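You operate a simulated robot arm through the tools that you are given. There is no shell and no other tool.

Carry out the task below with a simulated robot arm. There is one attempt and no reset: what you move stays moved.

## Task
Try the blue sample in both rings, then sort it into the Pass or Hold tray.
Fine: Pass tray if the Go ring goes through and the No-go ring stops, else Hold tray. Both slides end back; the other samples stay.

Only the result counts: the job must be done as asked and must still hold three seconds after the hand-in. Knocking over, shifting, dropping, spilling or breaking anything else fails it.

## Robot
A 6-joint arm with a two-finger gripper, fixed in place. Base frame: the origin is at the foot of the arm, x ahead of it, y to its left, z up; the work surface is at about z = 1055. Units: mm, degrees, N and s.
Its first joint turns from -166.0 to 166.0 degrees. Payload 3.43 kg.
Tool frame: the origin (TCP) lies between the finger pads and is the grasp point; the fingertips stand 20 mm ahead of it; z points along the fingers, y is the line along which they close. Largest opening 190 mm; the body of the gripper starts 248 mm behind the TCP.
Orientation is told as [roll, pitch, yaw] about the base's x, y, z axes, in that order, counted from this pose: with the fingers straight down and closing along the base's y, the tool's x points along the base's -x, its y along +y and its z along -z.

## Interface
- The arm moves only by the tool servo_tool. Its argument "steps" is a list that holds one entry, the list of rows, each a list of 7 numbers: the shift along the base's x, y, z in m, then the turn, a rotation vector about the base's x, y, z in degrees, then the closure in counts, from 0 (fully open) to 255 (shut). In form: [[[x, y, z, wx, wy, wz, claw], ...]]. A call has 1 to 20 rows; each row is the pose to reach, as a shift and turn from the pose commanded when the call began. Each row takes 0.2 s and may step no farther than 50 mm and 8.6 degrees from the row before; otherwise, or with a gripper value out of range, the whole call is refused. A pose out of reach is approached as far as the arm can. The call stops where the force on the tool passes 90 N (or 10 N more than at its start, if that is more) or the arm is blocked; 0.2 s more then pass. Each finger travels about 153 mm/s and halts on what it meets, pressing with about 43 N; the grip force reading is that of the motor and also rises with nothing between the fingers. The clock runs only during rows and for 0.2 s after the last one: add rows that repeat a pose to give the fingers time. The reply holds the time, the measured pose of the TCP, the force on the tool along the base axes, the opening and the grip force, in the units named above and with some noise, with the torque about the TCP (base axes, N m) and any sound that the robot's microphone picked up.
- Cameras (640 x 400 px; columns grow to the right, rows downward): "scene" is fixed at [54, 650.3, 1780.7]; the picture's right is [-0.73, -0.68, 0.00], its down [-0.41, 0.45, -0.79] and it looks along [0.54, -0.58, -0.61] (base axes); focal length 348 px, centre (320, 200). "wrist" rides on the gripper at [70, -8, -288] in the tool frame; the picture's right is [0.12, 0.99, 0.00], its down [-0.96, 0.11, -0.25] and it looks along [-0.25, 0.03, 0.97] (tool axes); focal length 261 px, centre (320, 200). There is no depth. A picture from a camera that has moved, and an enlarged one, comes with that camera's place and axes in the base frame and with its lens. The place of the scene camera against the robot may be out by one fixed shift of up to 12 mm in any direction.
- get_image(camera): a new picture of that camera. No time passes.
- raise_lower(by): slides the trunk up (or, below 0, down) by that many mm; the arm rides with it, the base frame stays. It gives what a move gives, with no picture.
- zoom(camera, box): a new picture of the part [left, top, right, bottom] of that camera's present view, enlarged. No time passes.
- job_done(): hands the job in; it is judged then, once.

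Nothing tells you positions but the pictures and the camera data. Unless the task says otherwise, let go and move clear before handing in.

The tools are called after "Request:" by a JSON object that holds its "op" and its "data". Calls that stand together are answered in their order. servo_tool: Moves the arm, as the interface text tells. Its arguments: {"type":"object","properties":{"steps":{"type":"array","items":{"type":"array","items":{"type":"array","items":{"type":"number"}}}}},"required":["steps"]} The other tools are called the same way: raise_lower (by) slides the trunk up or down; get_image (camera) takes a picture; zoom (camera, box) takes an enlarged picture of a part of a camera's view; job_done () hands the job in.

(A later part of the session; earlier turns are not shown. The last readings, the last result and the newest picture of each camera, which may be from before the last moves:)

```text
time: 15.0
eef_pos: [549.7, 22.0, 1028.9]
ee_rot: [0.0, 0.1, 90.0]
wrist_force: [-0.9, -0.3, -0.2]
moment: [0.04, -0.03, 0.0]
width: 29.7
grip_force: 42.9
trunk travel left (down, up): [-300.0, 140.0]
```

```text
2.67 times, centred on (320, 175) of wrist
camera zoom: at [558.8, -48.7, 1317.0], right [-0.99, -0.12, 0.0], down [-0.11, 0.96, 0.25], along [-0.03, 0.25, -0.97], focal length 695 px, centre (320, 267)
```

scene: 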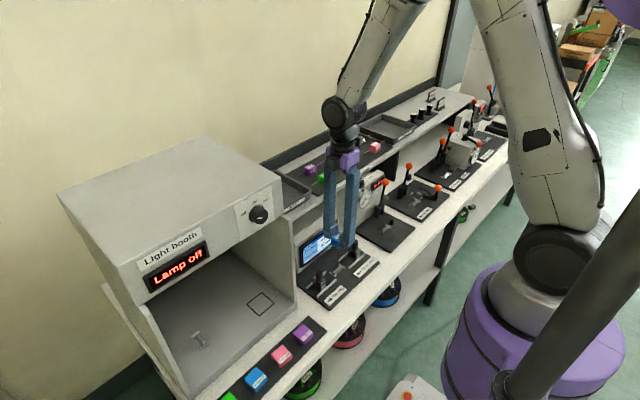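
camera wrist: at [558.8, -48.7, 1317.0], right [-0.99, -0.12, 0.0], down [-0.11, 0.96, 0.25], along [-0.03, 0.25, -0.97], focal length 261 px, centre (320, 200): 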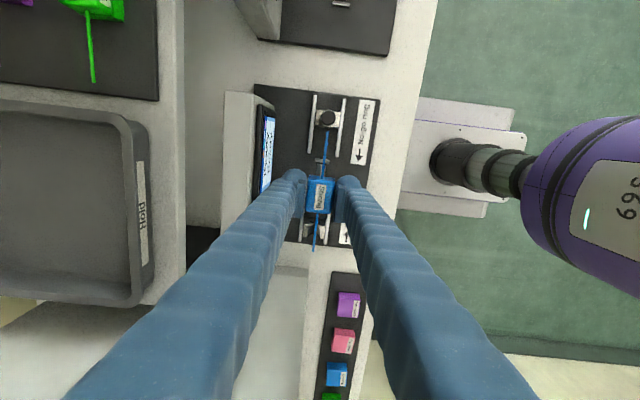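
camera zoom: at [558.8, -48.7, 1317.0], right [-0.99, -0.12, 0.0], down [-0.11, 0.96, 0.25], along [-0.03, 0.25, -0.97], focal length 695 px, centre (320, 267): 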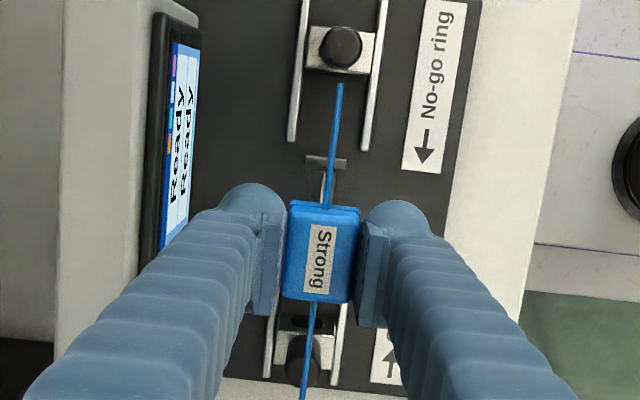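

The sample is aligned over the holder with the wire along the ring axis. I'll descend most of the way and look again before seating it.

Request:
{"op": "servo_tool", "data": {"steps": [[[0, 0, -0.03, 0, 0, 0, 255], [0, 0, -0.06, 0, 0, 0, 255], [0, 0, -0.085, 0, 0, 0, 255], [0, 0, -0.1, 0, 0, 0, 255], [0, 0, -0.108, 0, 0, 0, 255], [0, 0, -0.108, 0, 0, 0, 255]]]}}

Request:
{"op": "zoom", "data": {"camera": "wrist", "box": [240, 80, 400, 250]}}

Request:
{"op": "zoom", "data": {"camera": "scene", "box": [300, 220, 380, 300]}}

Request:
{"op": "zoom", "data": {"camera": "wrist", "box": [300, 110, 350, 160]}}

```text
time: 16.4
eef_pos: [551.2, 20.6, 921.8]
ee_rot: [0.0, 0.0, 89.9]
wrist_force: [0.5, 1.0, -0.1]
moment: [0.01, -0.05, -0.01]
width: 30.0
grip_force: 43.0
trunk travel left (down, up): [-300.0, 140.0]
```

```text
2.35 times, centred on (320, 165) of wrist
camera zoom: at [559.1, -49.0, 1209.3], right [-0.99, -0.12, 0.0], down [-0.11, 0.96, 0.25], along [-0.03, 0.25, -0.97], focal length 613 px, centre (320, 282)
```

zoom: 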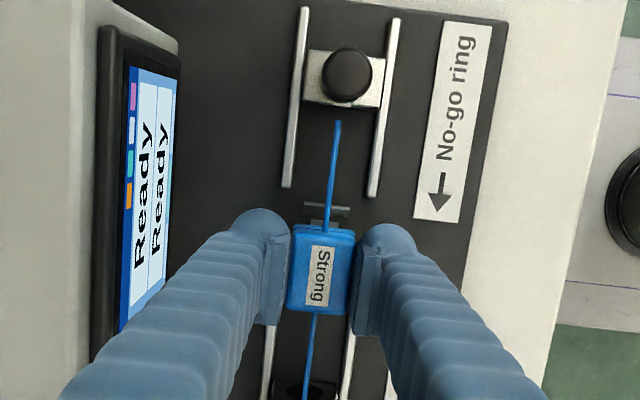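

```text
5.00 times, centred on (340, 260) of scene
camera zoom: at [54.0, 650.3, 1780.7], right [-0.73, -0.68, 0.0], down [-0.41, 0.45, -0.79], along [0.54, -0.58, -0.61], focal length 1742 px, centre (220, -100)
```

zoom: 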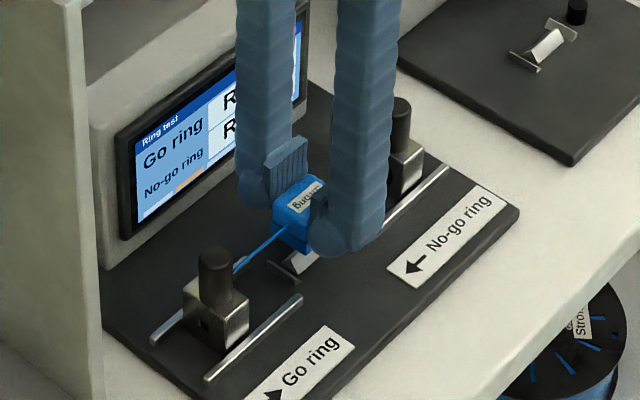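

```text
8.00 times, centred on (325, 135) of wrist
camera zoom: at [559.1, -49.0, 1209.3], right [-0.99, -0.12, 0.0], down [-0.11, 0.96, 0.25], along [-0.03, 0.25, -0.97], focal length 2085 px, centre (280, 720)
```

zoom: 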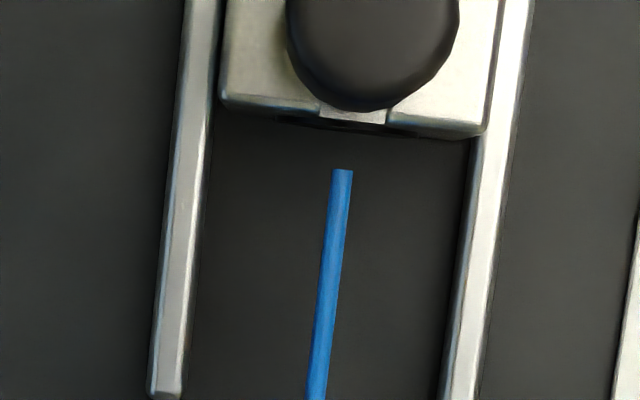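

The wire sits about 0.8 mm off the ring axis in x, so I'll correct that and lower further in small monitored steps.

Request:
{"op": "servo_tool", "data": {"steps": [[[-0.0008, 0, -0.008, 0, 0, 0, 255], [-0.0008, 0, -0.015, 0, 0, 0, 255], [-0.0008, 0, -0.02, 0, 0, 0, 255], [-0.0008, 0, -0.024, 0, 0, 0, 255], [-0.0008, 0, -0.024, 0, 0, 0, 255]]]}}

Request:
{"op": "zoom", "data": {"camera": "scene", "box": [310, 230, 370, 290]}}

Request:
{"op": "zoom", "data": {"camera": "wrist", "box": [280, 90, 360, 170]}}

```text
time: 17.6
eef_pos: [549.5, 21.1, 896.0]
ee_rot: [0.0, 0.0, 90.0]
wrist_force: [-0.1, -0.2, -0.4]
moment: [0.0, -0.01, 0.03]
width: 30.0
grip_force: 42.3
trunk travel left (down, up): [-300.0, 140.0]
```

```text
6.67 times, centred on (340, 260) of scene
camera zoom: at [54.0, 650.3, 1780.7], right [-0.73, -0.68, 0.0], down [-0.41, 0.45, -0.79], along [0.54, -0.58, -0.61], focal length 2323 px, centre (187, -200)
```

zoom: 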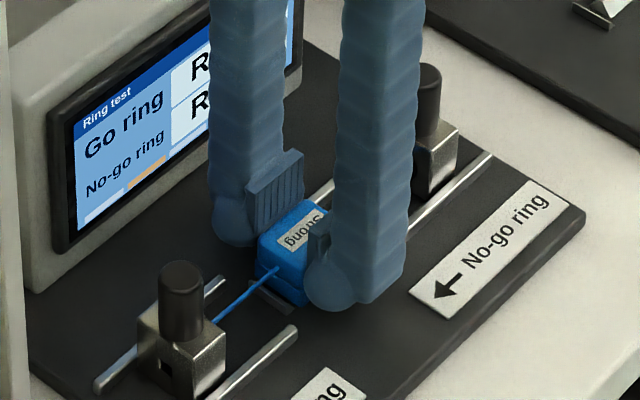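

```text
5.00 times, centred on (320, 130) of wrist
camera zoom: at [558.1, -49.2, 1184.9], right [-0.99, -0.12, 0.0], down [-0.11, 0.96, 0.25], along [-0.03, 0.25, -0.97], focal length 1303 px, centre (320, 550)
```

zoom: 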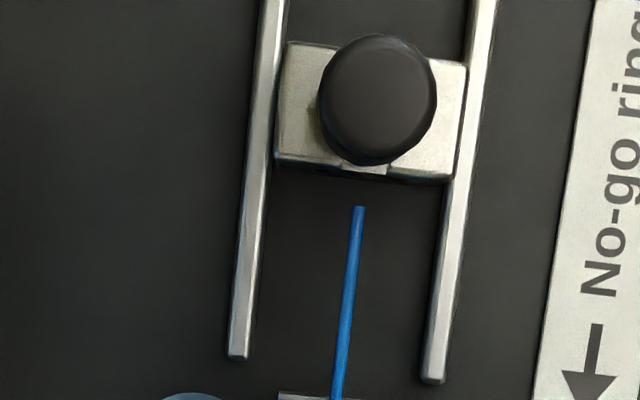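

No contact yet; the bottom of the sample should be about 8 mm above the plate. I'll lower in 2 mm steps and watch the force.

Request:
{"op": "servo_tool", "data": {"steps": [[[0, 0, -0.002, 0, 0, 0, 255], [0, 0, -0.004, 0, 0, 0, 255], [0, 0, -0.004, 0, 0, 0, 255]]]}}

Request:
{"op": "servo_tool", "data": {"steps": [[[0, 0, -0.001, 0, 0, 0, 255], [0, 0, -0.002, 0, 0, 0, 255], [0, 0, -0.002, 0, 0, 0, 255]]]}}

```text
time: 18.4
eef_pos: [551.2, 21.4, 894.8]
ee_rot: [-0.1, 0.0, 90.0]
wrist_force: [-0.5, 0.9, 25.0]
moment: [0.07, 0.07, 0.01]
width: 29.7
grip_force: 43.9
trunk travel left (down, up): [-300.0, 140.0]
```

```text
time: 19.2
eef_pos: [549.5, 20.5, 892.6]
ee_rot: [-0.2, 0.0, 90.1]
wrist_force: [1.6, -0.9, 42.7]
moment: [0.04, 0.01, -0.04]
width: 29.9
grip_force: 43.0
trunk travel left (down, up): [-300.0, 140.0]
```

Contact came slightly earlier than I expected, with 25–43 N upward force. I'll look closely to see whether it is seated or catching on the stops.

Request:
{"op": "zoom", "data": {"camera": "scene", "box": [325, 250, 349, 274]}}

Request:
{"op": "zoom", "data": {"camera": "wrist", "box": [290, 140, 350, 200]}}

Request:
{"op": "zoom", "data": {"camera": "wrist", "box": [290, 180, 350, 240]}}

```text
16.00 times, centred on (337, 262) of scene
camera zoom: at [54.0, 650.3, 1780.7], right [-0.73, -0.68, 0.0], down [-0.41, 0.45, -0.79], along [0.54, -0.58, -0.61], focal length 5574 px, centre (48, -792)
```

zoom: 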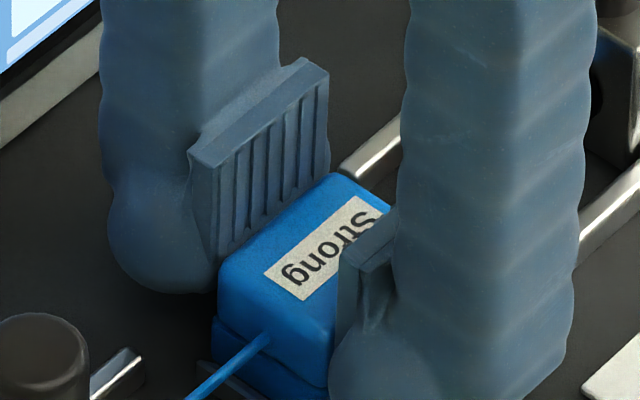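

```text
6.67 times, centred on (320, 170) of wrist
camera zoom: at [557.2, -49.4, 1180.4], right [-0.99, -0.12, 0.0], down [-0.12, 0.96, 0.25], along [-0.03, 0.25, -0.97], focal length 1738 px, centre (320, 400)
```

zoom: 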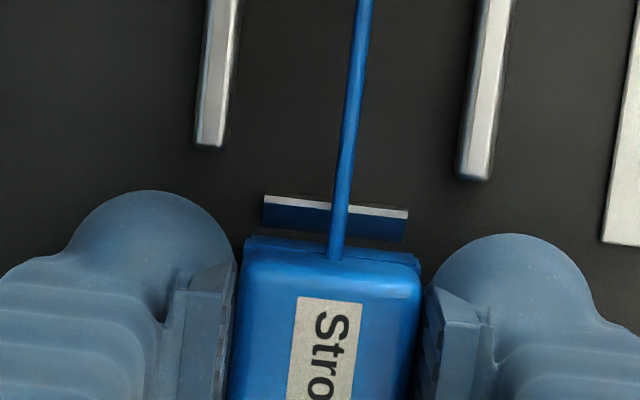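

```text
6.67 times, centred on (320, 210) of wrist
camera zoom: at [557.2, -49.4, 1180.4], right [-0.99, -0.12, 0.0], down [-0.12, 0.96, 0.25], along [-0.03, 0.25, -0.97], focal length 1738 px, centre (320, 133)
```

zoom: 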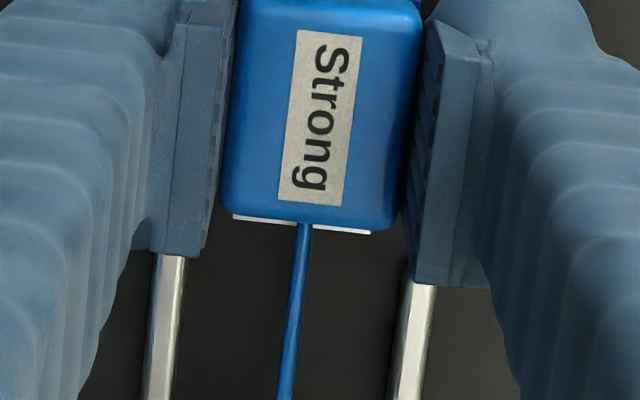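

The foot appears to sit between both end stops, and my refined plate height (~862–864) agrees with the contact height. I'll relieve most of the press force and then open the fingers slightly to let it settle.

Request:
{"op": "servo_tool", "data": {"steps": [[[0, 0, 0.001, 0, 0, 0, 255], [0, 0, 0.0025, 0, 0, 0, 255], [0, 0, 0.0025, 0, 0, 0, 255]]]}}

Request:
{"op": "servo_tool", "data": {"steps": [[[0, 0, 0, 0, 0, 0, 210], [0, 0, 0, 0, 0, 0, 205], [0, 0, 0, 0, 0, 0, 200], [0, 0, 0, 0, 0, 0, 200]]]}}

Request:
{"op": "zoom", "data": {"camera": "scene", "box": [310, 240, 360, 290]}}

Request:
{"op": "zoom", "data": {"camera": "wrist", "box": [270, 100, 370, 230]}}

```text
time: 20.0
eef_pos: [548.8, 20.1, 893.2]
ee_rot: [0.2, 0.0, 90.0]
wrist_force: [1.3, -0.3, -0.3]
moment: [0.01, -0.02, 0.0]
width: 30.0
grip_force: 43.5
trunk travel left (down, up): [-300.0, 140.0]
```

```text
time: 21.0
eef_pos: [550.5, 20.9, 894.4]
ee_rot: [0.0, 0.0, 90.0]
wrist_force: [-0.2, -0.3, 0.0]
moment: [0.02, 0.01, -0.01]
width: 41.1
grip_force: 0.1
trunk travel left (down, up): [-300.0, 140.0]
```

```text
8.00 times, centred on (335, 265) of scene
camera zoom: at [54.0, 650.3, 1780.7], right [-0.73, -0.68, 0.0], down [-0.41, 0.45, -0.79], along [0.54, -0.58, -0.61], focal length 2787 px, centre (200, -320)
```

zoom: 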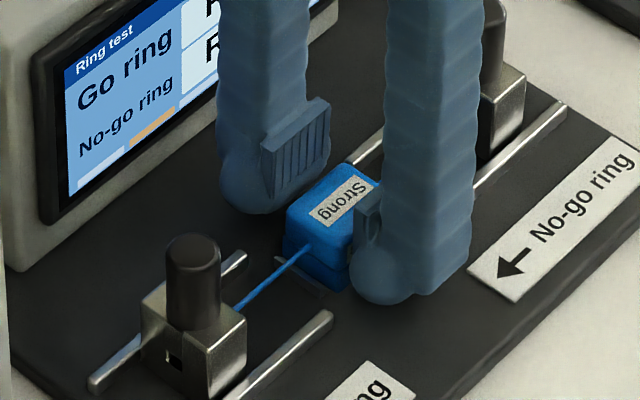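

```text
3.08 times, centred on (320, 165) of wrist
camera zoom: at [558.4, -49.2, 1181.8], right [-0.99, -0.12, 0.0], down [-0.11, 0.96, 0.25], along [-0.03, 0.25, -0.97], focal length 802 px, centre (320, 308)
```

zoom: 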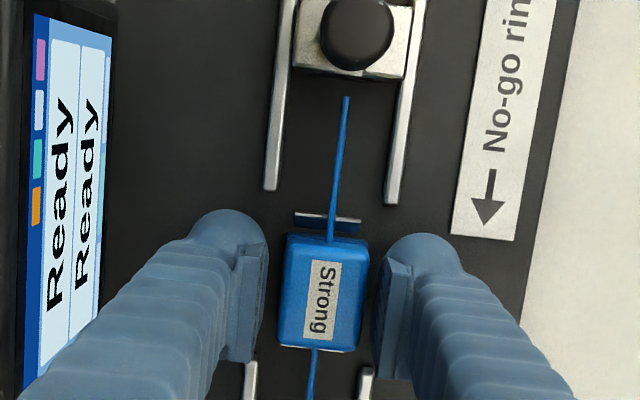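

The fingers are open around 41 mm with the sample standing on its own. I'll raise straight up and inspect how it seated.

Request:
{"op": "servo_tool", "data": {"steps": [[[0, 0, 0.01, 0, 0, 0, 190], [0, 0, 0.03, 0, 0, 0, 180], [0, 0, 0.07, 0, 0, 0, 150], [0, 0, 0.11, 0, 0, 0, 100], [0, 0, 0.15, 0, 0, 0, 60], [0, 0, 0.15, 0, 0, 0, 60]]]}}

Request:
{"op": "zoom", "data": {"camera": "scene", "box": [322, 250, 352, 280]}}

Request:
{"op": "zoom", "data": {"camera": "scene", "box": [300, 230, 380, 300]}}

Request:
{"op": "zoom", "data": {"camera": "wrist", "box": [270, 100, 370, 230]}}

Request:
{"op": "zoom", "data": {"camera": "wrist", "box": [295, 140, 345, 190]}}

```text
time: 22.4
eef_pos: [550.6, 21.6, 1042.7]
ee_rot: [0.1, 0.0, 90.0]
wrist_force: [0.6, 0.3, -1.2]
moment: [0.02, 0.07, -0.01]
width: 145.4
grip_force: 0.2
trunk travel left (down, up): [-300.0, 140.0]
```

```text
13.33 times, centred on (337, 265) of scene
camera zoom: at [54.0, 650.3, 1780.7], right [-0.73, -0.68, 0.0], down [-0.41, 0.45, -0.79], along [0.54, -0.58, -0.61], focal length 4645 px, centre (93, -667)
```

zoom: 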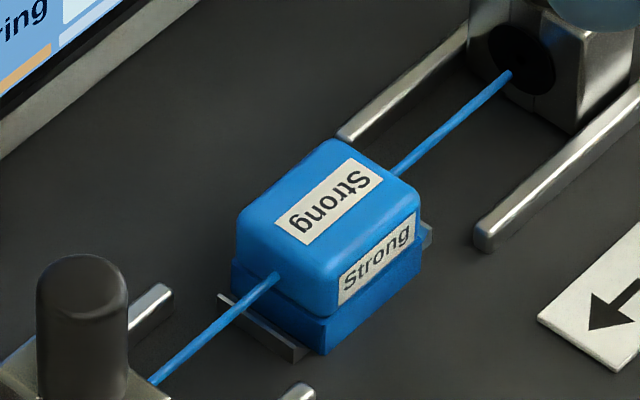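

```text
5.71 times, centred on (340, 265) of scene
camera zoom: at [54.0, 650.3, 1780.7], right [-0.73, -0.68, 0.0], down [-0.41, 0.45, -0.79], along [0.54, -0.58, -0.61], focal length 1991 px, centre (206, -171)
```

zoom: 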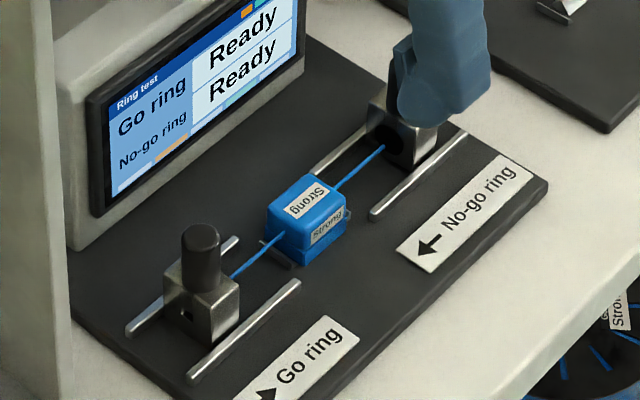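

```text
3.08 times, centred on (320, 165) of wrist
camera zoom: at [559.5, -49.0, 1331.2], right [-0.99, -0.12, 0.0], down [-0.11, 0.96, 0.25], along [-0.03, 0.25, -0.97], focal length 802 px, centre (320, 308)
```

zoom: 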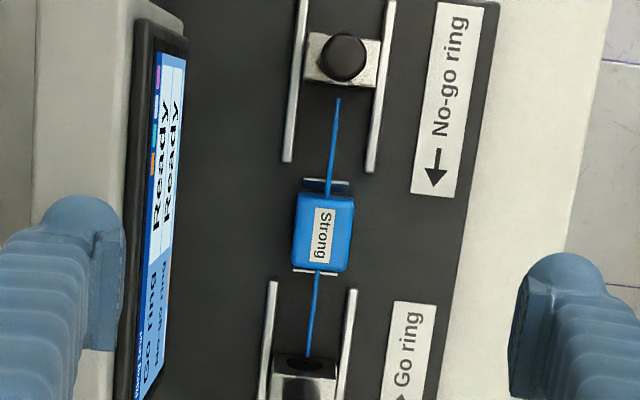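

```text
8.00 times, centred on (320, 165) of wrist
camera zoom: at [559.5, -49.0, 1331.2], right [-0.99, -0.12, 0.0], down [-0.11, 0.96, 0.25], along [-0.03, 0.25, -0.97], focal length 2085 px, centre (320, 480)
```

zoom: 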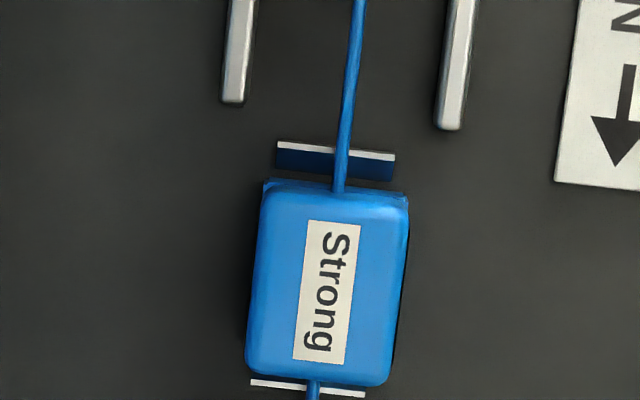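

The sample is seated between the stops and its wire lines up with the No-go hole; the screen reads Ready for both. Next I'll move above the Go ring knob (about x 549.7, y 115) and check alignment.

Request:
{"op": "servo_tool", "data": {"steps": [[[0, 0.03, 0, 0, 0, 0, 100], [0, 0.06, 0, 0, 0, 0, 140], [0, 0.094, 0, 0, 0, 0, 180], [0, 0.094, -0.03, 0, 0, 0, 188], [0, 0.094, -0.06, 0, 0, 0, 188], [0, 0.094, -0.06, 0, 0, 0, 188]]]}}

Request:
{"op": "get_image", "data": {"camera": "wrist"}}

Request:
{"op": "zoom", "data": {"camera": "wrist", "box": [240, 120, 400, 250]}}

Request:
{"op": "zoom", "data": {"camera": "scene", "box": [280, 210, 380, 310]}}

```text
time: 23.8
eef_pos: [550.6, 114.2, 983.6]
ee_rot: [-0.1, 0.0, 89.9]
wrist_force: [0.2, 0.6, 0.3]
moment: [-0.05, -0.04, -0.01]
width: 49.9
grip_force: 0.1
trunk travel left (down, up): [-300.0, 140.0]
```

```text
taken
camera wrist: at [558.4, 44.9, 1272.2], right [-0.99, -0.12, 0.0], down [-0.11, 0.96, 0.25], along [-0.03, 0.25, -0.97], focal length 261 px, centre (320, 200)
```

wrist: 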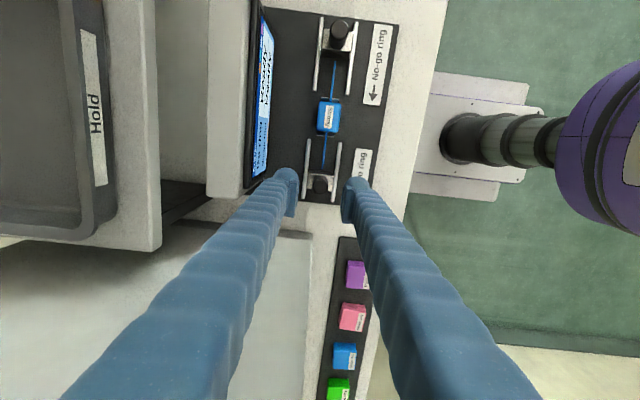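

```text
3.08 times, centred on (320, 185) of wrist
camera zoom: at [558.4, 44.9, 1272.2], right [-0.99, -0.12, 0.0], down [-0.11, 0.96, 0.25], along [-0.03, 0.25, -0.97], focal length 802 px, centre (320, 246)
```

zoom: 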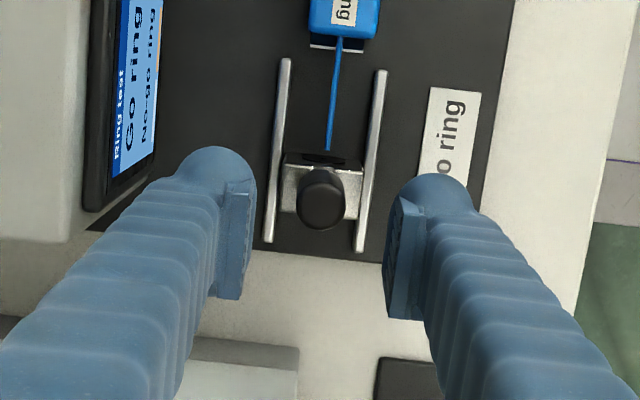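

```text
4.00 times, centred on (330, 260) of scene
camera zoom: at [54.0, 650.3, 1780.7], right [-0.73, -0.68, 0.0], down [-0.41, 0.45, -0.79], along [0.54, -0.58, -0.61], focal length 1394 px, centre (280, -40)
```

zoom: 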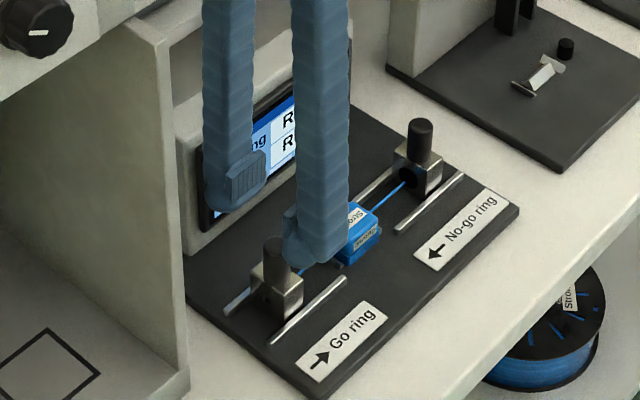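

The knob is nearly centred between the fingers (about 1 mm off in x). I'll descend to knob height, then close on it.

Request:
{"op": "servo_tool", "data": {"steps": [[[-0.0008, 0, -0.03, 0, 0, 0, 188], [-0.0008, 0, -0.05, 0, 0, 0, 188], [-0.0008, 0, -0.06, 0, 0, 0, 188], [-0.0008, 0, -0.06, 0, 0, 0, 188]]]}}

Request:
{"op": "zoom", "data": {"camera": "wrist", "box": [240, 120, 400, 250]}}

Request:
{"op": "zoom", "data": {"camera": "scene", "box": [300, 230, 360, 290]}}

```text
time: 24.8
eef_pos: [547.9, 114.2, 923.6]
ee_rot: [0.0, -0.1, 90.0]
wrist_force: [-0.3, 0.1, -0.6]
moment: [-0.02, -0.03, -0.01]
width: 50.2
grip_force: 0.0
trunk travel left (down, up): [-300.0, 140.0]
```

```text
3.08 times, centred on (320, 185) of wrist
camera zoom: at [557.6, 44.7, 1211.7], right [-0.99, -0.12, 0.0], down [-0.11, 0.96, 0.25], along [-0.03, 0.25, -0.97], focal length 802 px, centre (320, 246)
```

zoom: 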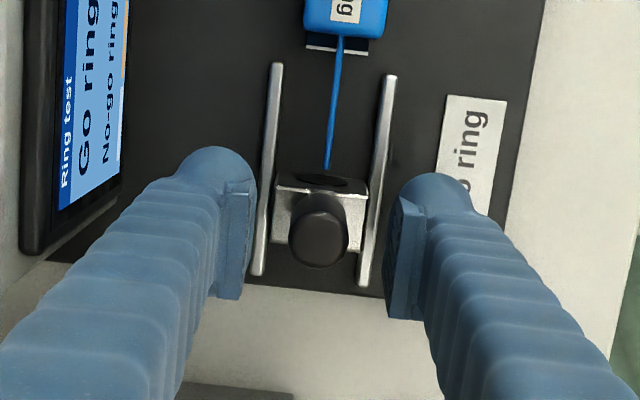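

```text
6.67 times, centred on (330, 260) of scene
camera zoom: at [54.0, 650.3, 1780.7], right [-0.73, -0.68, 0.0], down [-0.41, 0.45, -0.79], along [0.54, -0.58, -0.61], focal length 2323 px, centre (253, -200)
```

zoom: 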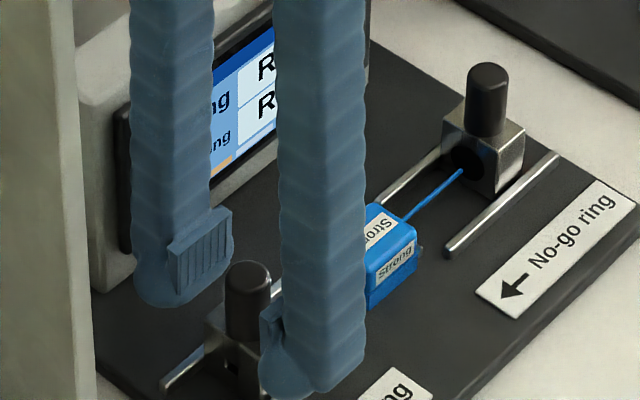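

The fingers straddle the Go knob. I'll close on it now and check the forces.

Request:
{"op": "servo_tool", "data": {"steps": [[[0, 0, 0, 0, 0, 0, 210], [0, 0, 0, 0, 0, 0, 235], [0, 0, 0, 0, 0, 0, 255], [0, 0, 0, 0, 0, 0, 255], [0, 0, 0, 0, 0, 0, 255]]]}}

Request:
{"op": "zoom", "data": {"camera": "wrist", "box": [240, 120, 400, 250]}}

```text
time: 26.0
eef_pos: [549.6, 114.8, 922.7]
ee_rot: [0.0, 0.0, 90.0]
wrist_force: [5.4, 0.1, 1.4]
moment: [-0.01, -0.03, -0.01]
width: 20.7
grip_force: 44.8
trunk travel left (down, up): [-300.0, 140.0]
```

```text
3.08 times, centred on (320, 185) of wrist
camera zoom: at [558.3, 44.8, 1211.7], right [-0.99, -0.12, 0.0], down [-0.11, 0.96, 0.25], along [-0.03, 0.25, -0.97], focal length 802 px, centre (320, 246)
```

zoom: 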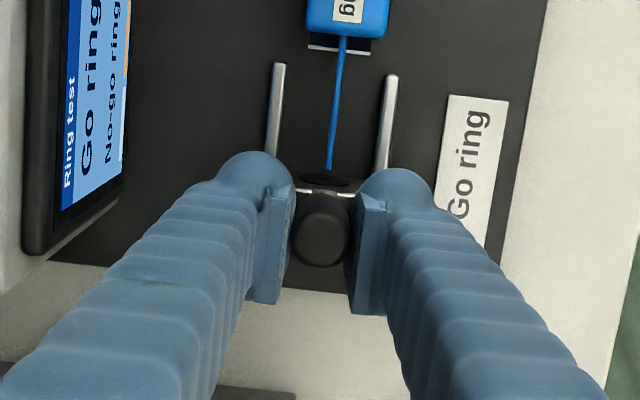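

The Go knob is held with a small sideways load, which I'll relax by 0.5 mm. Then I'll slide the ring slowly toward the sample and monitor the y-force.

Request:
{"op": "servo_tool", "data": {"steps": [[[0.0005, -0.003, 0, 0, 0, 0, 255], [0.0005, -0.006, 0, 0, 0, 0, 255], [0.0005, -0.009, 0, 0, 0, 0, 255], [0.0005, -0.012, 0, 0, 0, 0, 255], [0.0005, -0.012, 0, 0, 0, 0, 255]]]}}

Request:
{"op": "zoom", "data": {"camera": "wrist", "box": [240, 100, 400, 230]}}

Request:
{"op": "zoom", "data": {"camera": "scene", "box": [300, 220, 370, 290]}}

```text
time: 27.2
eef_pos: [550.6, 103.2, 924.7]
ee_rot: [0.0, 0.0, 89.9]
wrist_force: [7.5, -0.3, 7.8]
moment: [-0.07, -0.04, -0.01]
width: 20.4
grip_force: 45.0
trunk travel left (down, up): [-300.0, 140.0]
```

```text
3.08 times, centred on (320, 165) of wrist
camera zoom: at [558.3, 32.7, 1211.7], right [-0.99, -0.12, 0.0], down [-0.11, 0.96, 0.25], along [-0.03, 0.25, -0.97], focal length 802 px, centre (320, 308)
```

zoom: 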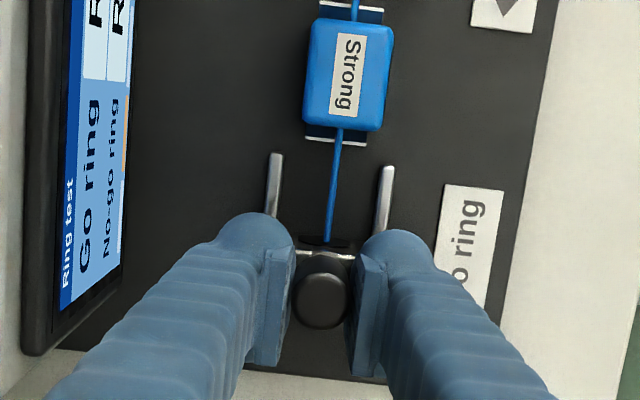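

```text
5.71 times, centred on (335, 255) of scene
camera zoom: at [54.0, 650.3, 1780.7], right [-0.73, -0.68, 0.0], down [-0.41, 0.45, -0.79], along [0.54, -0.58, -0.61], focal length 1991 px, centre (234, -114)
```

zoom: 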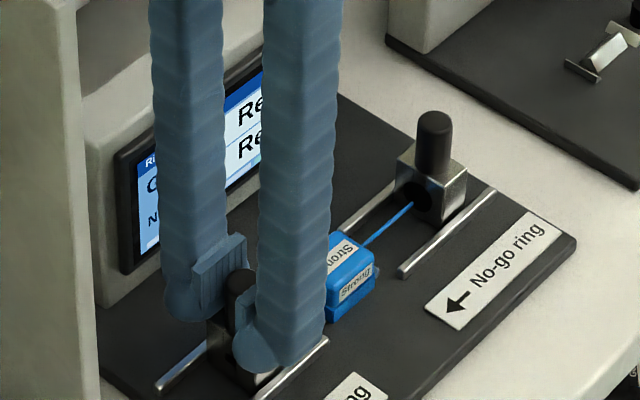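

The ring moved 12 mm with almost no y-force, but there's a small upward and sideways load. I'll look closely at the sample and ring mouth before continuing.

Request:
{"op": "zoom", "data": {"camera": "scene", "box": [325, 250, 355, 280]}}

Request:
{"op": "zoom", "data": {"camera": "wrist", "box": [290, 140, 350, 190]}}

Request:
{"op": "zoom", "data": {"camera": "wrist", "box": [295, 95, 355, 145]}}

```text
13.33 times, centred on (340, 265) of scene
camera zoom: at [54.0, 650.3, 1780.7], right [-0.73, -0.68, 0.0], down [-0.41, 0.45, -0.79], along [0.54, -0.58, -0.61], focal length 4645 px, centre (53, -667)
```

zoom: 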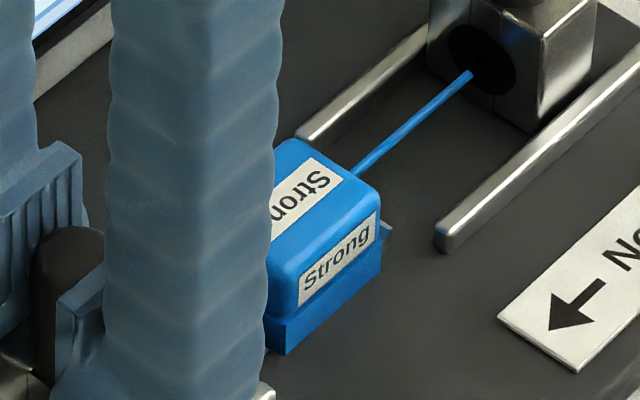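

```text
8.00 times, centred on (320, 165) of wrist
camera zoom: at [558.3, 32.7, 1211.7], right [-0.99, -0.12, 0.0], down [-0.11, 0.96, 0.25], along [-0.03, 0.25, -0.97], focal length 2085 px, centre (320, 480)
```

zoom: 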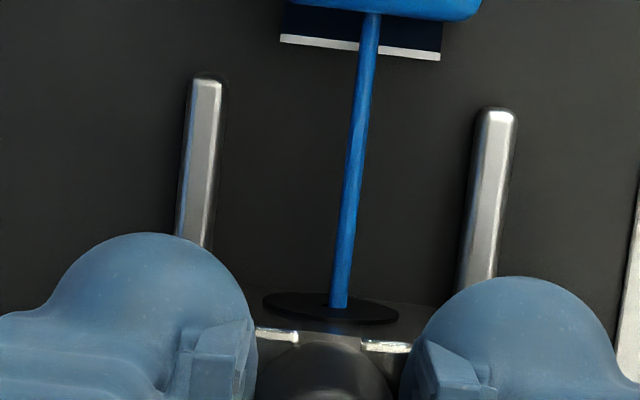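

```text
8.00 times, centred on (325, 120) of wrist
camera zoom: at [558.3, 32.7, 1211.7], right [-0.99, -0.12, 0.0], down [-0.11, 0.96, 0.25], along [-0.03, 0.25, -0.97], focal length 2085 px, centre (280, 840)
```

zoom: 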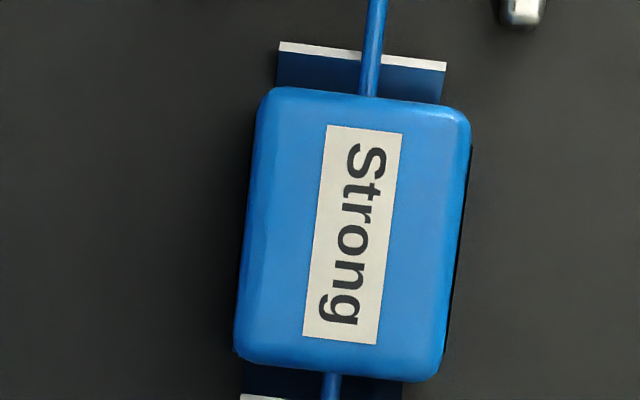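

The wire is entering the Go ring's mouth near its centre, about 1 mm off in x. I'll nudge x back slightly and re-read the forces.

Request:
{"op": "servo_tool", "data": {"steps": [[[-0.0005, 0, 0, 0, 0, 0, 255], [-0.001, 0, 0, 0, 0, 0, 255], [-0.001, 0, 0, 0, 0, 0, 255]]]}}

Request:
{"op": "zoom", "data": {"camera": "wrist", "box": [290, 140, 350, 190]}}

```text
time: 28.0
eef_pos: [549.8, 103.3, 923.9]
ee_rot: [0.0, 0.0, 89.9]
wrist_force: [12.7, -0.6, 6.5]
moment: [0.0, -0.14, 0.02]
width: 20.7
grip_force: 44.7
trunk travel left (down, up): [-300.0, 140.0]
```

```text
8.00 times, centred on (320, 165) of wrist
camera zoom: at [558.1, 32.8, 1211.7], right [-0.99, -0.12, 0.0], down [-0.11, 0.96, 0.25], along [-0.03, 0.25, -0.97], focal length 2085 px, centre (320, 480)
```

zoom: 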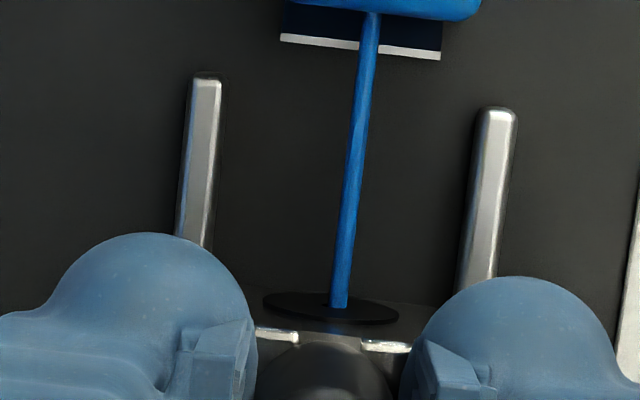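

The ring is rigidly guided in x, and the wire sits about 1.2 mm off-axis and slightly high, so the sample isn't fully down in the holder. Before completing any trial I'll slide the Go ring back, release it and re-seat the sample.

Request:
{"op": "servo_tool", "data": {"steps": [[[0.001, 0.003, 0, 0, 0, 0, 255], [0.0022, 0.006, 0, 0, 0, 0, 255], [0.0022, 0.009, 0, 0, 0, 0, 255], [0.0022, 0.012, 0, 0, 0, 0, 255], [0.0022, 0.0125, 0, 0, 0, 0, 255], [0.0022, 0.0125, 0, 0, 0, 0, 255]]]}}

Request:
{"op": "zoom", "data": {"camera": "wrist", "box": [240, 120, 400, 250]}}

Request:
{"op": "zoom", "data": {"camera": "scene", "box": [300, 210, 380, 290]}}

```text
time: 29.4
eef_pos: [550.2, 113.8, 922.9]
ee_rot: [0.1, 0.0, 89.9]
wrist_force: [-0.1, -2.8, 4.7]
moment: [-0.03, 0.01, -0.02]
width: 20.6
grip_force: 45.2
trunk travel left (down, up): [-300.0, 140.0]
```

```text
3.08 times, centred on (320, 185) of wrist
camera zoom: at [558.7, 44.9, 1211.6], right [-0.99, -0.12, 0.0], down [-0.11, 0.96, 0.25], along [-0.03, 0.25, -0.97], focal length 802 px, centre (320, 246)
```

zoom: 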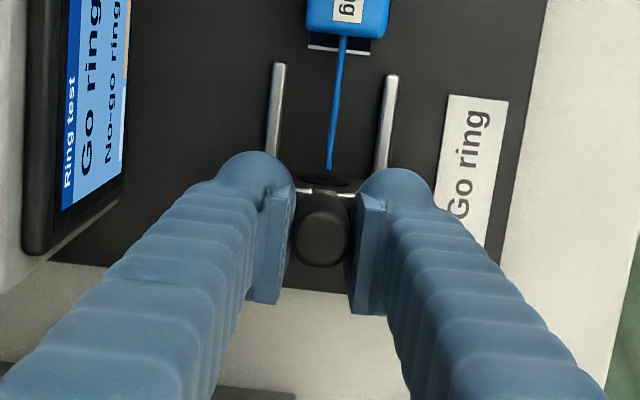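

```text
5.00 times, centred on (340, 250) of scene
camera zoom: at [54.0, 650.3, 1780.7], right [-0.73, -0.68, 0.0], down [-0.41, 0.45, -0.79], along [0.54, -0.58, -0.61], focal length 1742 px, centre (220, -50)
```

zoom: 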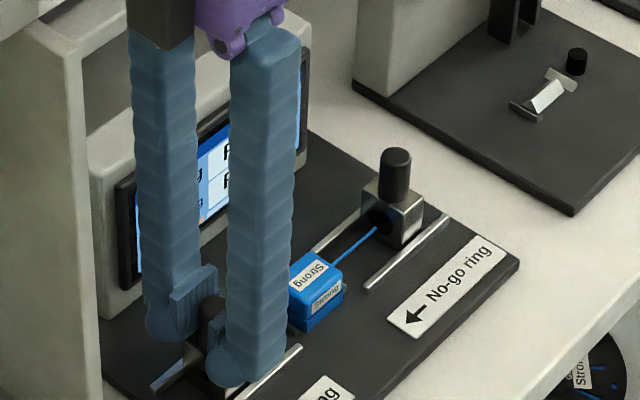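

The Go slide is back against its rear stop, and zero side force shows the ring axis is at x ≈ 550.7. I'll release the knob, rise, and go back above the sample to re-seat it about 1 mm further in +x.

Request:
{"op": "servo_tool", "data": {"steps": [[[0, 0, 0, 0, 0, 0, 220], [0, 0, 0, 0, 0, 0, 188], [0, 0, 0, 0, 0, 0, 188], [0, 0, 0.03, 0, 0, 0, 188], [0, 0, 0.06, 0, 0, 0, 188], [-0.0009, -0.032, 0.06, 0, 0, 0, 188], [-0.0009, -0.064, 0.06, 0, 0, 0, 188], [-0.0009, -0.0947, 0.06, 0, 0, 0, 188], [-0.0009, -0.0947, 0.06, 0, 0, 0, 188]]]}}

Request:
{"op": "zoom", "data": {"camera": "wrist", "box": [240, 100, 400, 230]}}

Request:
{"op": "zoom", "data": {"camera": "scene", "box": [300, 230, 380, 300]}}

```text
time: 31.4
eef_pos: [550.9, 20.8, 983.6]
ee_rot: [0.0, 0.0, 90.1]
wrist_force: [-0.7, 0.8, -0.1]
moment: [0.08, 0.03, -0.01]
width: 49.9
grip_force: 0.2
trunk travel left (down, up): [-300.0, 140.0]
```

```text
3.08 times, centred on (320, 165) of wrist
camera zoom: at [558.1, -50.5, 1271.8], right [-0.99, -0.12, 0.0], down [-0.11, 0.96, 0.25], along [-0.03, 0.25, -0.97], focal length 802 px, centre (320, 308)
```

zoom: 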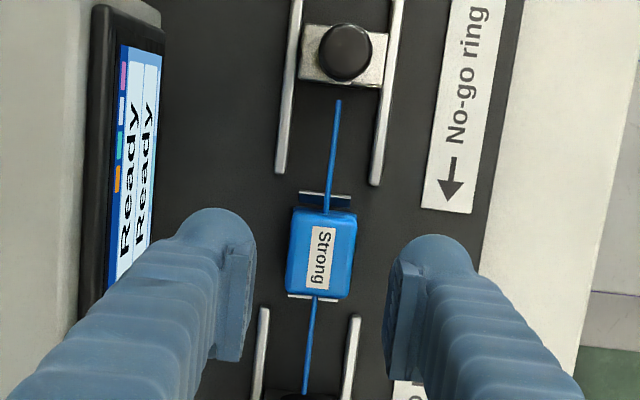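

```text
5.71 times, centred on (340, 265) of scene
camera zoom: at [54.0, 650.3, 1780.7], right [-0.73, -0.68, 0.0], down [-0.41, 0.45, -0.79], along [0.54, -0.58, -0.61], focal length 1991 px, centre (206, -171)
```

zoom: 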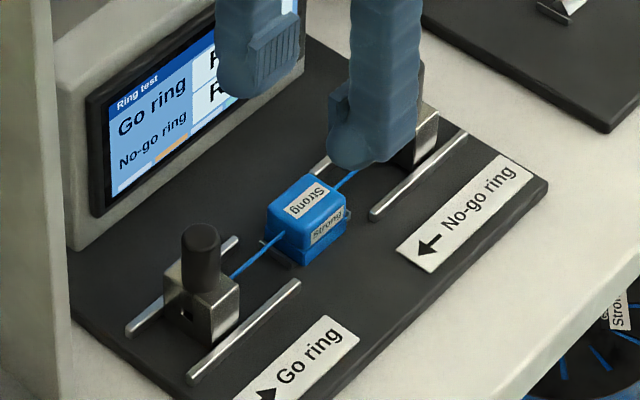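

Both slides are back and the screen still reads Ready for both. I'll descend over the sample again and grip it.

Request:
{"op": "servo_tool", "data": {"steps": [[[0, 0, -0.03, 0, 0, 0, 188], [0, 0, -0.06, 0, 0, 0, 188], [0, 0, -0.08, 0, 0, 0, 188], [0, 0, -0.089, 0, 0, 0, 188], [0, 0, -0.089, 0, 0, 0, 188]]]}}

Request:
{"op": "servo_tool", "data": {"steps": [[[0, 0, 0, 0, 0, 0, 210], [0, 0, 0, 0, 0, 0, 230], [0, 0, 0, 0, 0, 0, 255], [0, 0, 0, 0, 0, 0, 255]]]}}

Request:
{"op": "zoom", "data": {"camera": "wrist", "box": [270, 100, 370, 230]}}

```text
time: 32.6
eef_pos: [550.4, 20.8, 894.9]
ee_rot: [0.0, 0.0, 90.0]
wrist_force: [1.1, -0.1, -0.9]
moment: [0.01, 0.02, 0.01]
width: 50.1
grip_force: 0.0
trunk travel left (down, up): [-300.0, 140.0]
```

```text
time: 33.6
eef_pos: [549.7, 20.1, 895.9]
ee_rot: [0.0, 0.0, 89.9]
wrist_force: [-0.2, -0.9, 0.1]
moment: [-0.01, 0.04, -0.03]
width: 30.0
grip_force: 42.9
trunk travel left (down, up): [-300.0, 140.0]
```

```text
3.08 times, centred on (320, 165) of wrist
camera zoom: at [558.8, -50.0, 1182.7], right [-0.99, -0.12, 0.0], down [-0.11, 0.96, 0.25], along [-0.03, 0.25, -0.97], focal length 802 px, centre (320, 308)
```

zoom: 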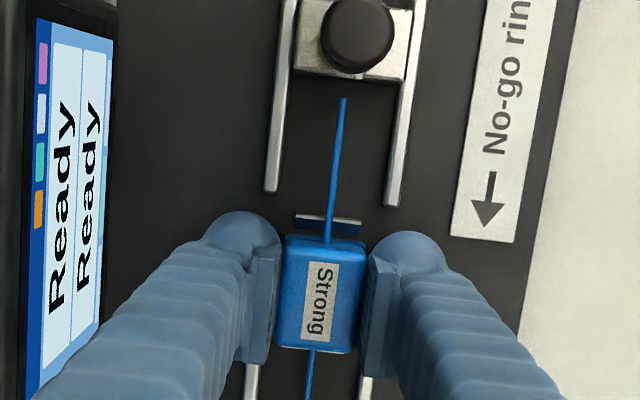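

I have the sample gripped again with no side force. I'll lift it a few mm, shift +0.9 mm in x, and check the wire against the No-go ring centreline.

Request:
{"op": "servo_tool", "data": {"steps": [[[0, 0, 0.003, 0, 0, 0, 255], [0, 0, 0.006, 0, 0, 0, 255], [0.0009, 0, 0.006, 0, 0, 0, 255], [0.0009, 0, 0.006, 0, 0, 0, 255]]]}}

Request:
{"op": "zoom", "data": {"camera": "wrist", "box": [290, 90, 350, 150]}}

Request:
{"op": "zoom", "data": {"camera": "scene", "box": [325, 245, 360, 280]}}

```text
time: 34.6
eef_pos: [552.1, 19.9, 899.8]
ee_rot: [0.0, -0.1, 90.0]
wrist_force: [-0.4, 1.0, -0.5]
moment: [-0.01, 0.0, 0.01]
width: 29.8
grip_force: 42.7
trunk travel left (down, up): [-300.0, 140.0]
```

```text
6.67 times, centred on (320, 120) of wrist
camera zoom: at [559.6, -49.7, 1189.0], right [-0.99, -0.12, 0.0], down [-0.11, 0.96, 0.25], along [-0.03, 0.25, -0.97], focal length 1738 px, centre (320, 733)
```

zoom: 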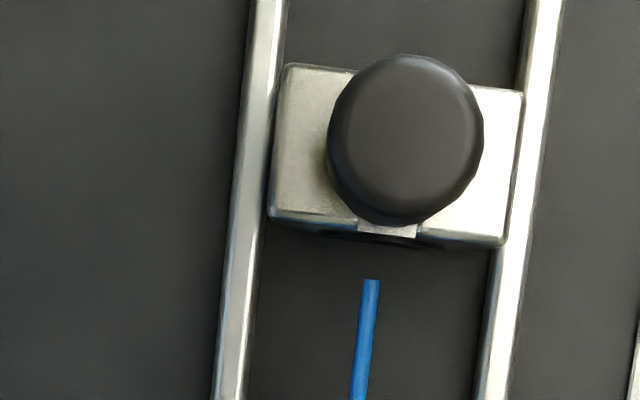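

```text
11.43 times, centred on (342, 262) of scene
camera zoom: at [54.0, 650.3, 1780.7], right [-0.73, -0.68, 0.0], down [-0.41, 0.45, -0.79], along [0.54, -0.58, -0.61], focal length 3982 px, centre (63, -514)
```

zoom: 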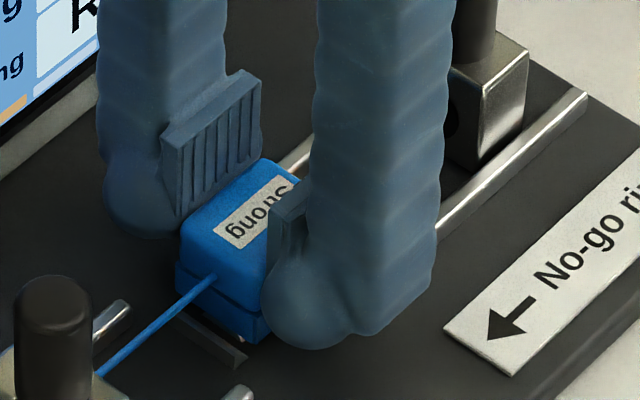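

Image-based offsets disagree by about 1 mm, so contact forces will be a better guide. I'll lower the sample again at this x and watch for sideways force as it touches down.

Request:
{"op": "servo_tool", "data": {"steps": [[[0, 0, -0.003, 0, 0, 0, 255], [0, 0, -0.005, 0, 0, 0, 255], [0, 0, -0.006, 0, 0, 0, 255], [0, 0, -0.006, 0, 0, 0, 255]]]}}

Request:
{"op": "servo_tool", "data": {"steps": [[[0, 0, -0.001, 0, 0, 0, 255], [0, 0, -0.001, 0, 0, 0, 255]]]}}

Request:
{"op": "servo_tool", "data": {"steps": [[[0, 0, -0.001, 0, 0, 0, 255], [0, 0, -0.001, 0, 0, 0, 255]]]}}

```text
time: 35.6
eef_pos: [550.0, 20.7, 894.2]
ee_rot: [0.1, 0.0, 90.0]
wrist_force: [-0.3, 1.3, 0.6]
moment: [0.01, 0.01, -0.01]
width: 30.4
grip_force: 42.8
trunk travel left (down, up): [-300.0, 140.0]
```

```text
time: 36.2
eef_pos: [551.2, 19.1, 894.7]
ee_rot: [-0.1, -0.1, 90.0]
wrist_force: [1.0, -1.9, 15.3]
moment: [-0.01, 0.0, -0.01]
width: 30.2
grip_force: 42.9
trunk travel left (down, up): [-300.0, 140.0]
```

```text
time: 36.8
eef_pos: [551.4, 20.4, 893.6]
ee_rot: [-0.1, 0.0, 90.0]
wrist_force: [2.6, -1.9, 35.0]
moment: [-0.01, -0.03, 0.01]
width: 29.8
grip_force: 43.2
trunk travel left (down, up): [-300.0, 140.0]
```

Contact height is the same as before with negligible side force, so the foot rests flat on the plate with some x play. I'll unload, release here at the ring axis x, then compare the wire with the ring mouth again.

Request:
{"op": "servo_tool", "data": {"steps": [[[0, 0, 0.001, 0, 0, 0, 255], [0, 0, 0.0017, 0, 0, 0, 255], [0, 0, 0.0017, 0, 0, 0, 235], [0, 0, 0.0017, 0, 0, 0, 210], [0, 0, 0.0017, 0, 0, 0, 200], [0, 0, 0.0017, 0, 0, 0, 188], [0, 0, 0.0017, 0, 0, 0, 188]]]}}

Request:
{"op": "servo_tool", "data": {"steps": [[[0, 0, 0.01, 0, 0, 0, 188], [0, 0, 0.04, 0, 0, 0, 188], [0, 0, 0.08, 0, 0, 0, 188], [0, 0, 0.09, 0, 0, 0, 188], [0, 0, 0.09, 0, 0, 0, 188]]]}}

Request:
{"op": "zoom", "data": {"camera": "wrist", "box": [295, 90, 355, 150]}}

Request:
{"op": "zoom", "data": {"camera": "wrist", "box": [280, 140, 360, 240]}}

Request:
{"op": "zoom", "data": {"camera": "scene", "box": [322, 240, 362, 280]}}

```text
time: 38.4
eef_pos: [550.3, 19.7, 893.8]
ee_rot: [0.1, -0.1, 90.1]
wrist_force: [-0.2, 0.2, -0.6]
moment: [-0.02, -0.01, 0.0]
width: 50.3
grip_force: 0.0
trunk travel left (down, up): [-300.0, 140.0]
```

```text
time: 39.6
eef_pos: [550.0, 19.6, 984.9]
ee_rot: [0.1, 0.1, 90.0]
wrist_force: [0.5, -0.2, -0.4]
moment: [-0.01, 0.0, 0.02]
width: 49.8
grip_force: 0.1
trunk travel left (down, up): [-300.0, 140.0]
```

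```text
6.67 times, centred on (325, 120) of wrist
camera zoom: at [558.5, -49.6, 1272.5], right [-0.99, -0.12, 0.0], down [-0.11, 0.96, 0.25], along [-0.03, 0.25, -0.97], focal length 1738 px, centre (287, 733)
```

zoom: 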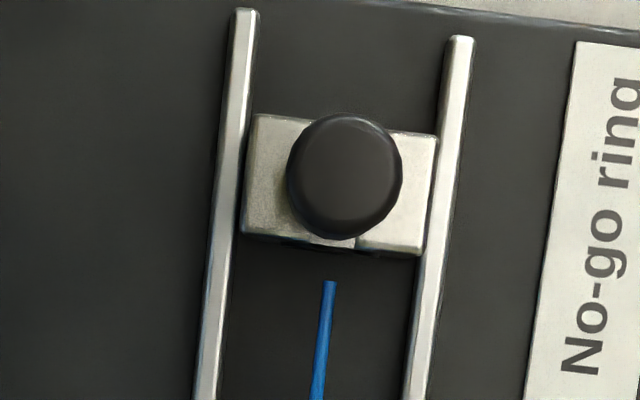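

```text
4.00 times, centred on (320, 190) of wrist
camera zoom: at [558.5, -49.6, 1272.5], right [-0.99, -0.12, 0.0], down [-0.11, 0.96, 0.25], along [-0.03, 0.25, -0.97], focal length 1043 px, centre (320, 240)
```

zoom: 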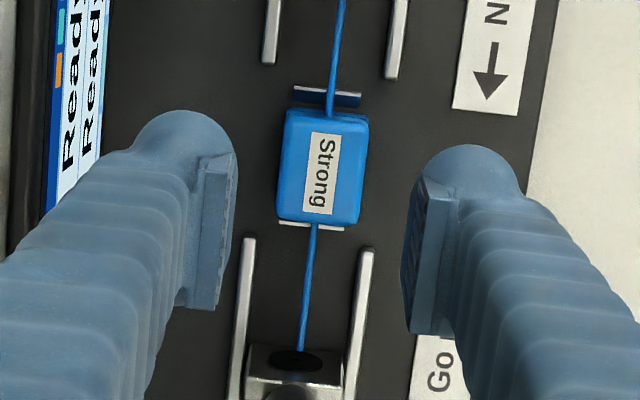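

```text
10.00 times, centred on (342, 260) of scene
camera zoom: at [54.0, 650.3, 1780.7], right [-0.73, -0.68, 0.0], down [-0.41, 0.45, -0.79], along [0.54, -0.58, -0.61], focal length 3484 px, centre (100, -400)
```

zoom: 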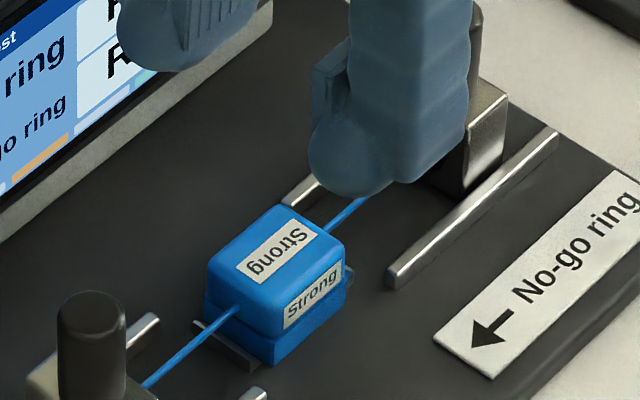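

The released sample settled to essentially the same seated position both times, so it self-locates on the ridge and the remaining offset is camera bias. I'll return to the Go knob, grip it on its centreline (x 550.7), and run the trial.

Request:
{"op": "servo_tool", "data": {"steps": [[[0, 0.032, 0, 0, 0, 0, 188], [0, 0.064, 0, 0, 0, 0, 188], [0, 0.0947, 0, 0, 0, 0, 188], [0, 0.0947, -0.03, 0, 0, 0, 188], [0, 0.0947, -0.05, 0, 0, 0, 188], [0, 0.0947, -0.06, 0, 0, 0, 188], [0, 0.0947, -0.06, 0, 0, 0, 188]]]}}

Request:
{"op": "servo_tool", "data": {"steps": [[[0, 0, 0, 0, 0, 0, 210], [0, 0, 0, 0, 0, 0, 235], [0, 0, 0, 0, 0, 0, 255], [0, 0, 0, 0, 0, 0, 255]]]}}

Request:
{"op": "zoom", "data": {"camera": "wrist", "box": [270, 120, 370, 220]}}

```text
time: 41.2
eef_pos: [550.9, 116.2, 924.9]
ee_rot: [0.0, 0.0, 90.0]
wrist_force: [0.8, -0.4, -0.6]
moment: [0.01, 0.02, -0.02]
width: 50.1
grip_force: 0.1
trunk travel left (down, up): [-300.0, 140.0]
```

```text
time: 42.2
eef_pos: [549.8, 115.4, 923.6]
ee_rot: [0.1, 0.0, 90.0]
wrist_force: [-2.8, 0.3, -1.0]
moment: [-0.07, 0.02, -0.01]
width: 20.5
grip_force: 44.6
trunk travel left (down, up): [-300.0, 140.0]
```

```text
4.00 times, centred on (320, 170) of wrist
camera zoom: at [558.6, 45.5, 1212.7], right [-0.99, -0.12, 0.0], down [-0.11, 0.96, 0.25], along [-0.03, 0.25, -0.97], focal length 1043 px, centre (320, 320)
```

zoom: 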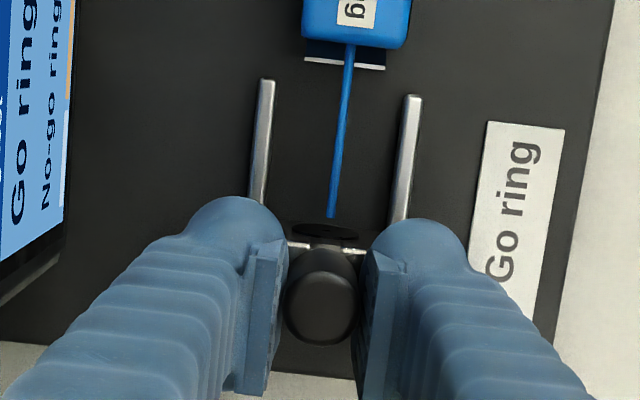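

The Go knob is gripped well centred. I'll slide it toward the sample in small steps and watch the y-force.

Request:
{"op": "servo_tool", "data": {"steps": [[[-0.0004, -0.003, 0, 0, 0, 0, 255], [-0.0004, -0.006, 0, 0, 0, 0, 255], [-0.0004, -0.009, 0, 0, 0, 0, 255], [-0.0004, -0.012, 0, 0, 0, 0, 255], [-0.0004, -0.012, 0, 0, 0, 0, 255]]]}}

Request:
{"op": "servo_tool", "data": {"steps": [[[0, -0.002, 0, 0, 0, 0, 255], [0, -0.004, 0, 0, 0, 0, 255], [0, -0.006, 0, 0, 0, 0, 255], [0, -0.006, 0, 0, 0, 0, 255]]]}}

Request:
{"op": "zoom", "data": {"camera": "wrist", "box": [280, 90, 360, 190]}}

Request:
{"op": "zoom", "data": {"camera": "scene", "box": [310, 220, 370, 280]}}

```text
time: 43.4
eef_pos: [549.4, 103.3, 924.3]
ee_rot: [0.0, 0.0, 90.0]
wrist_force: [-2.2, -0.2, 2.4]
moment: [-0.05, 0.04, -0.02]
width: 20.6
grip_force: 45.1
trunk travel left (down, up): [-300.0, 140.0]
```

```text
time: 44.4
eef_pos: [551.2, 96.4, 924.4]
ee_rot: [0.0, 0.0, 90.0]
wrist_force: [-1.8, -1.2, 5.2]
moment: [-0.02, 0.05, 0.01]
width: 20.5
grip_force: 45.1
trunk travel left (down, up): [-300.0, 140.0]
```

```text
4.00 times, centred on (320, 140) of wrist
camera zoom: at [558.4, 26.9, 1212.7], right [-0.99, -0.12, 0.0], down [-0.11, 0.96, 0.25], along [-0.03, 0.25, -0.97], focal length 1043 px, centre (320, 440)
```

zoom: 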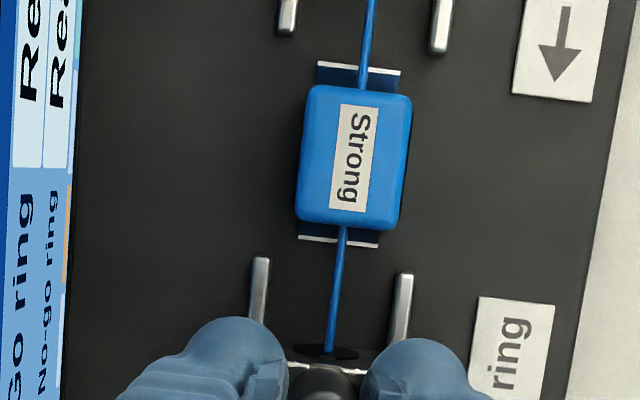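

```text
6.67 times, centred on (340, 250) of scene
camera zoom: at [54.0, 650.3, 1780.7], right [-0.73, -0.68, 0.0], down [-0.41, 0.45, -0.79], along [0.54, -0.58, -0.61], focal length 2323 px, centre (187, -133)
```

zoom: 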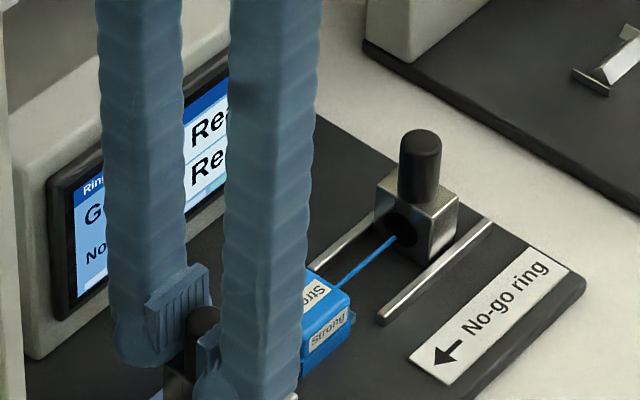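

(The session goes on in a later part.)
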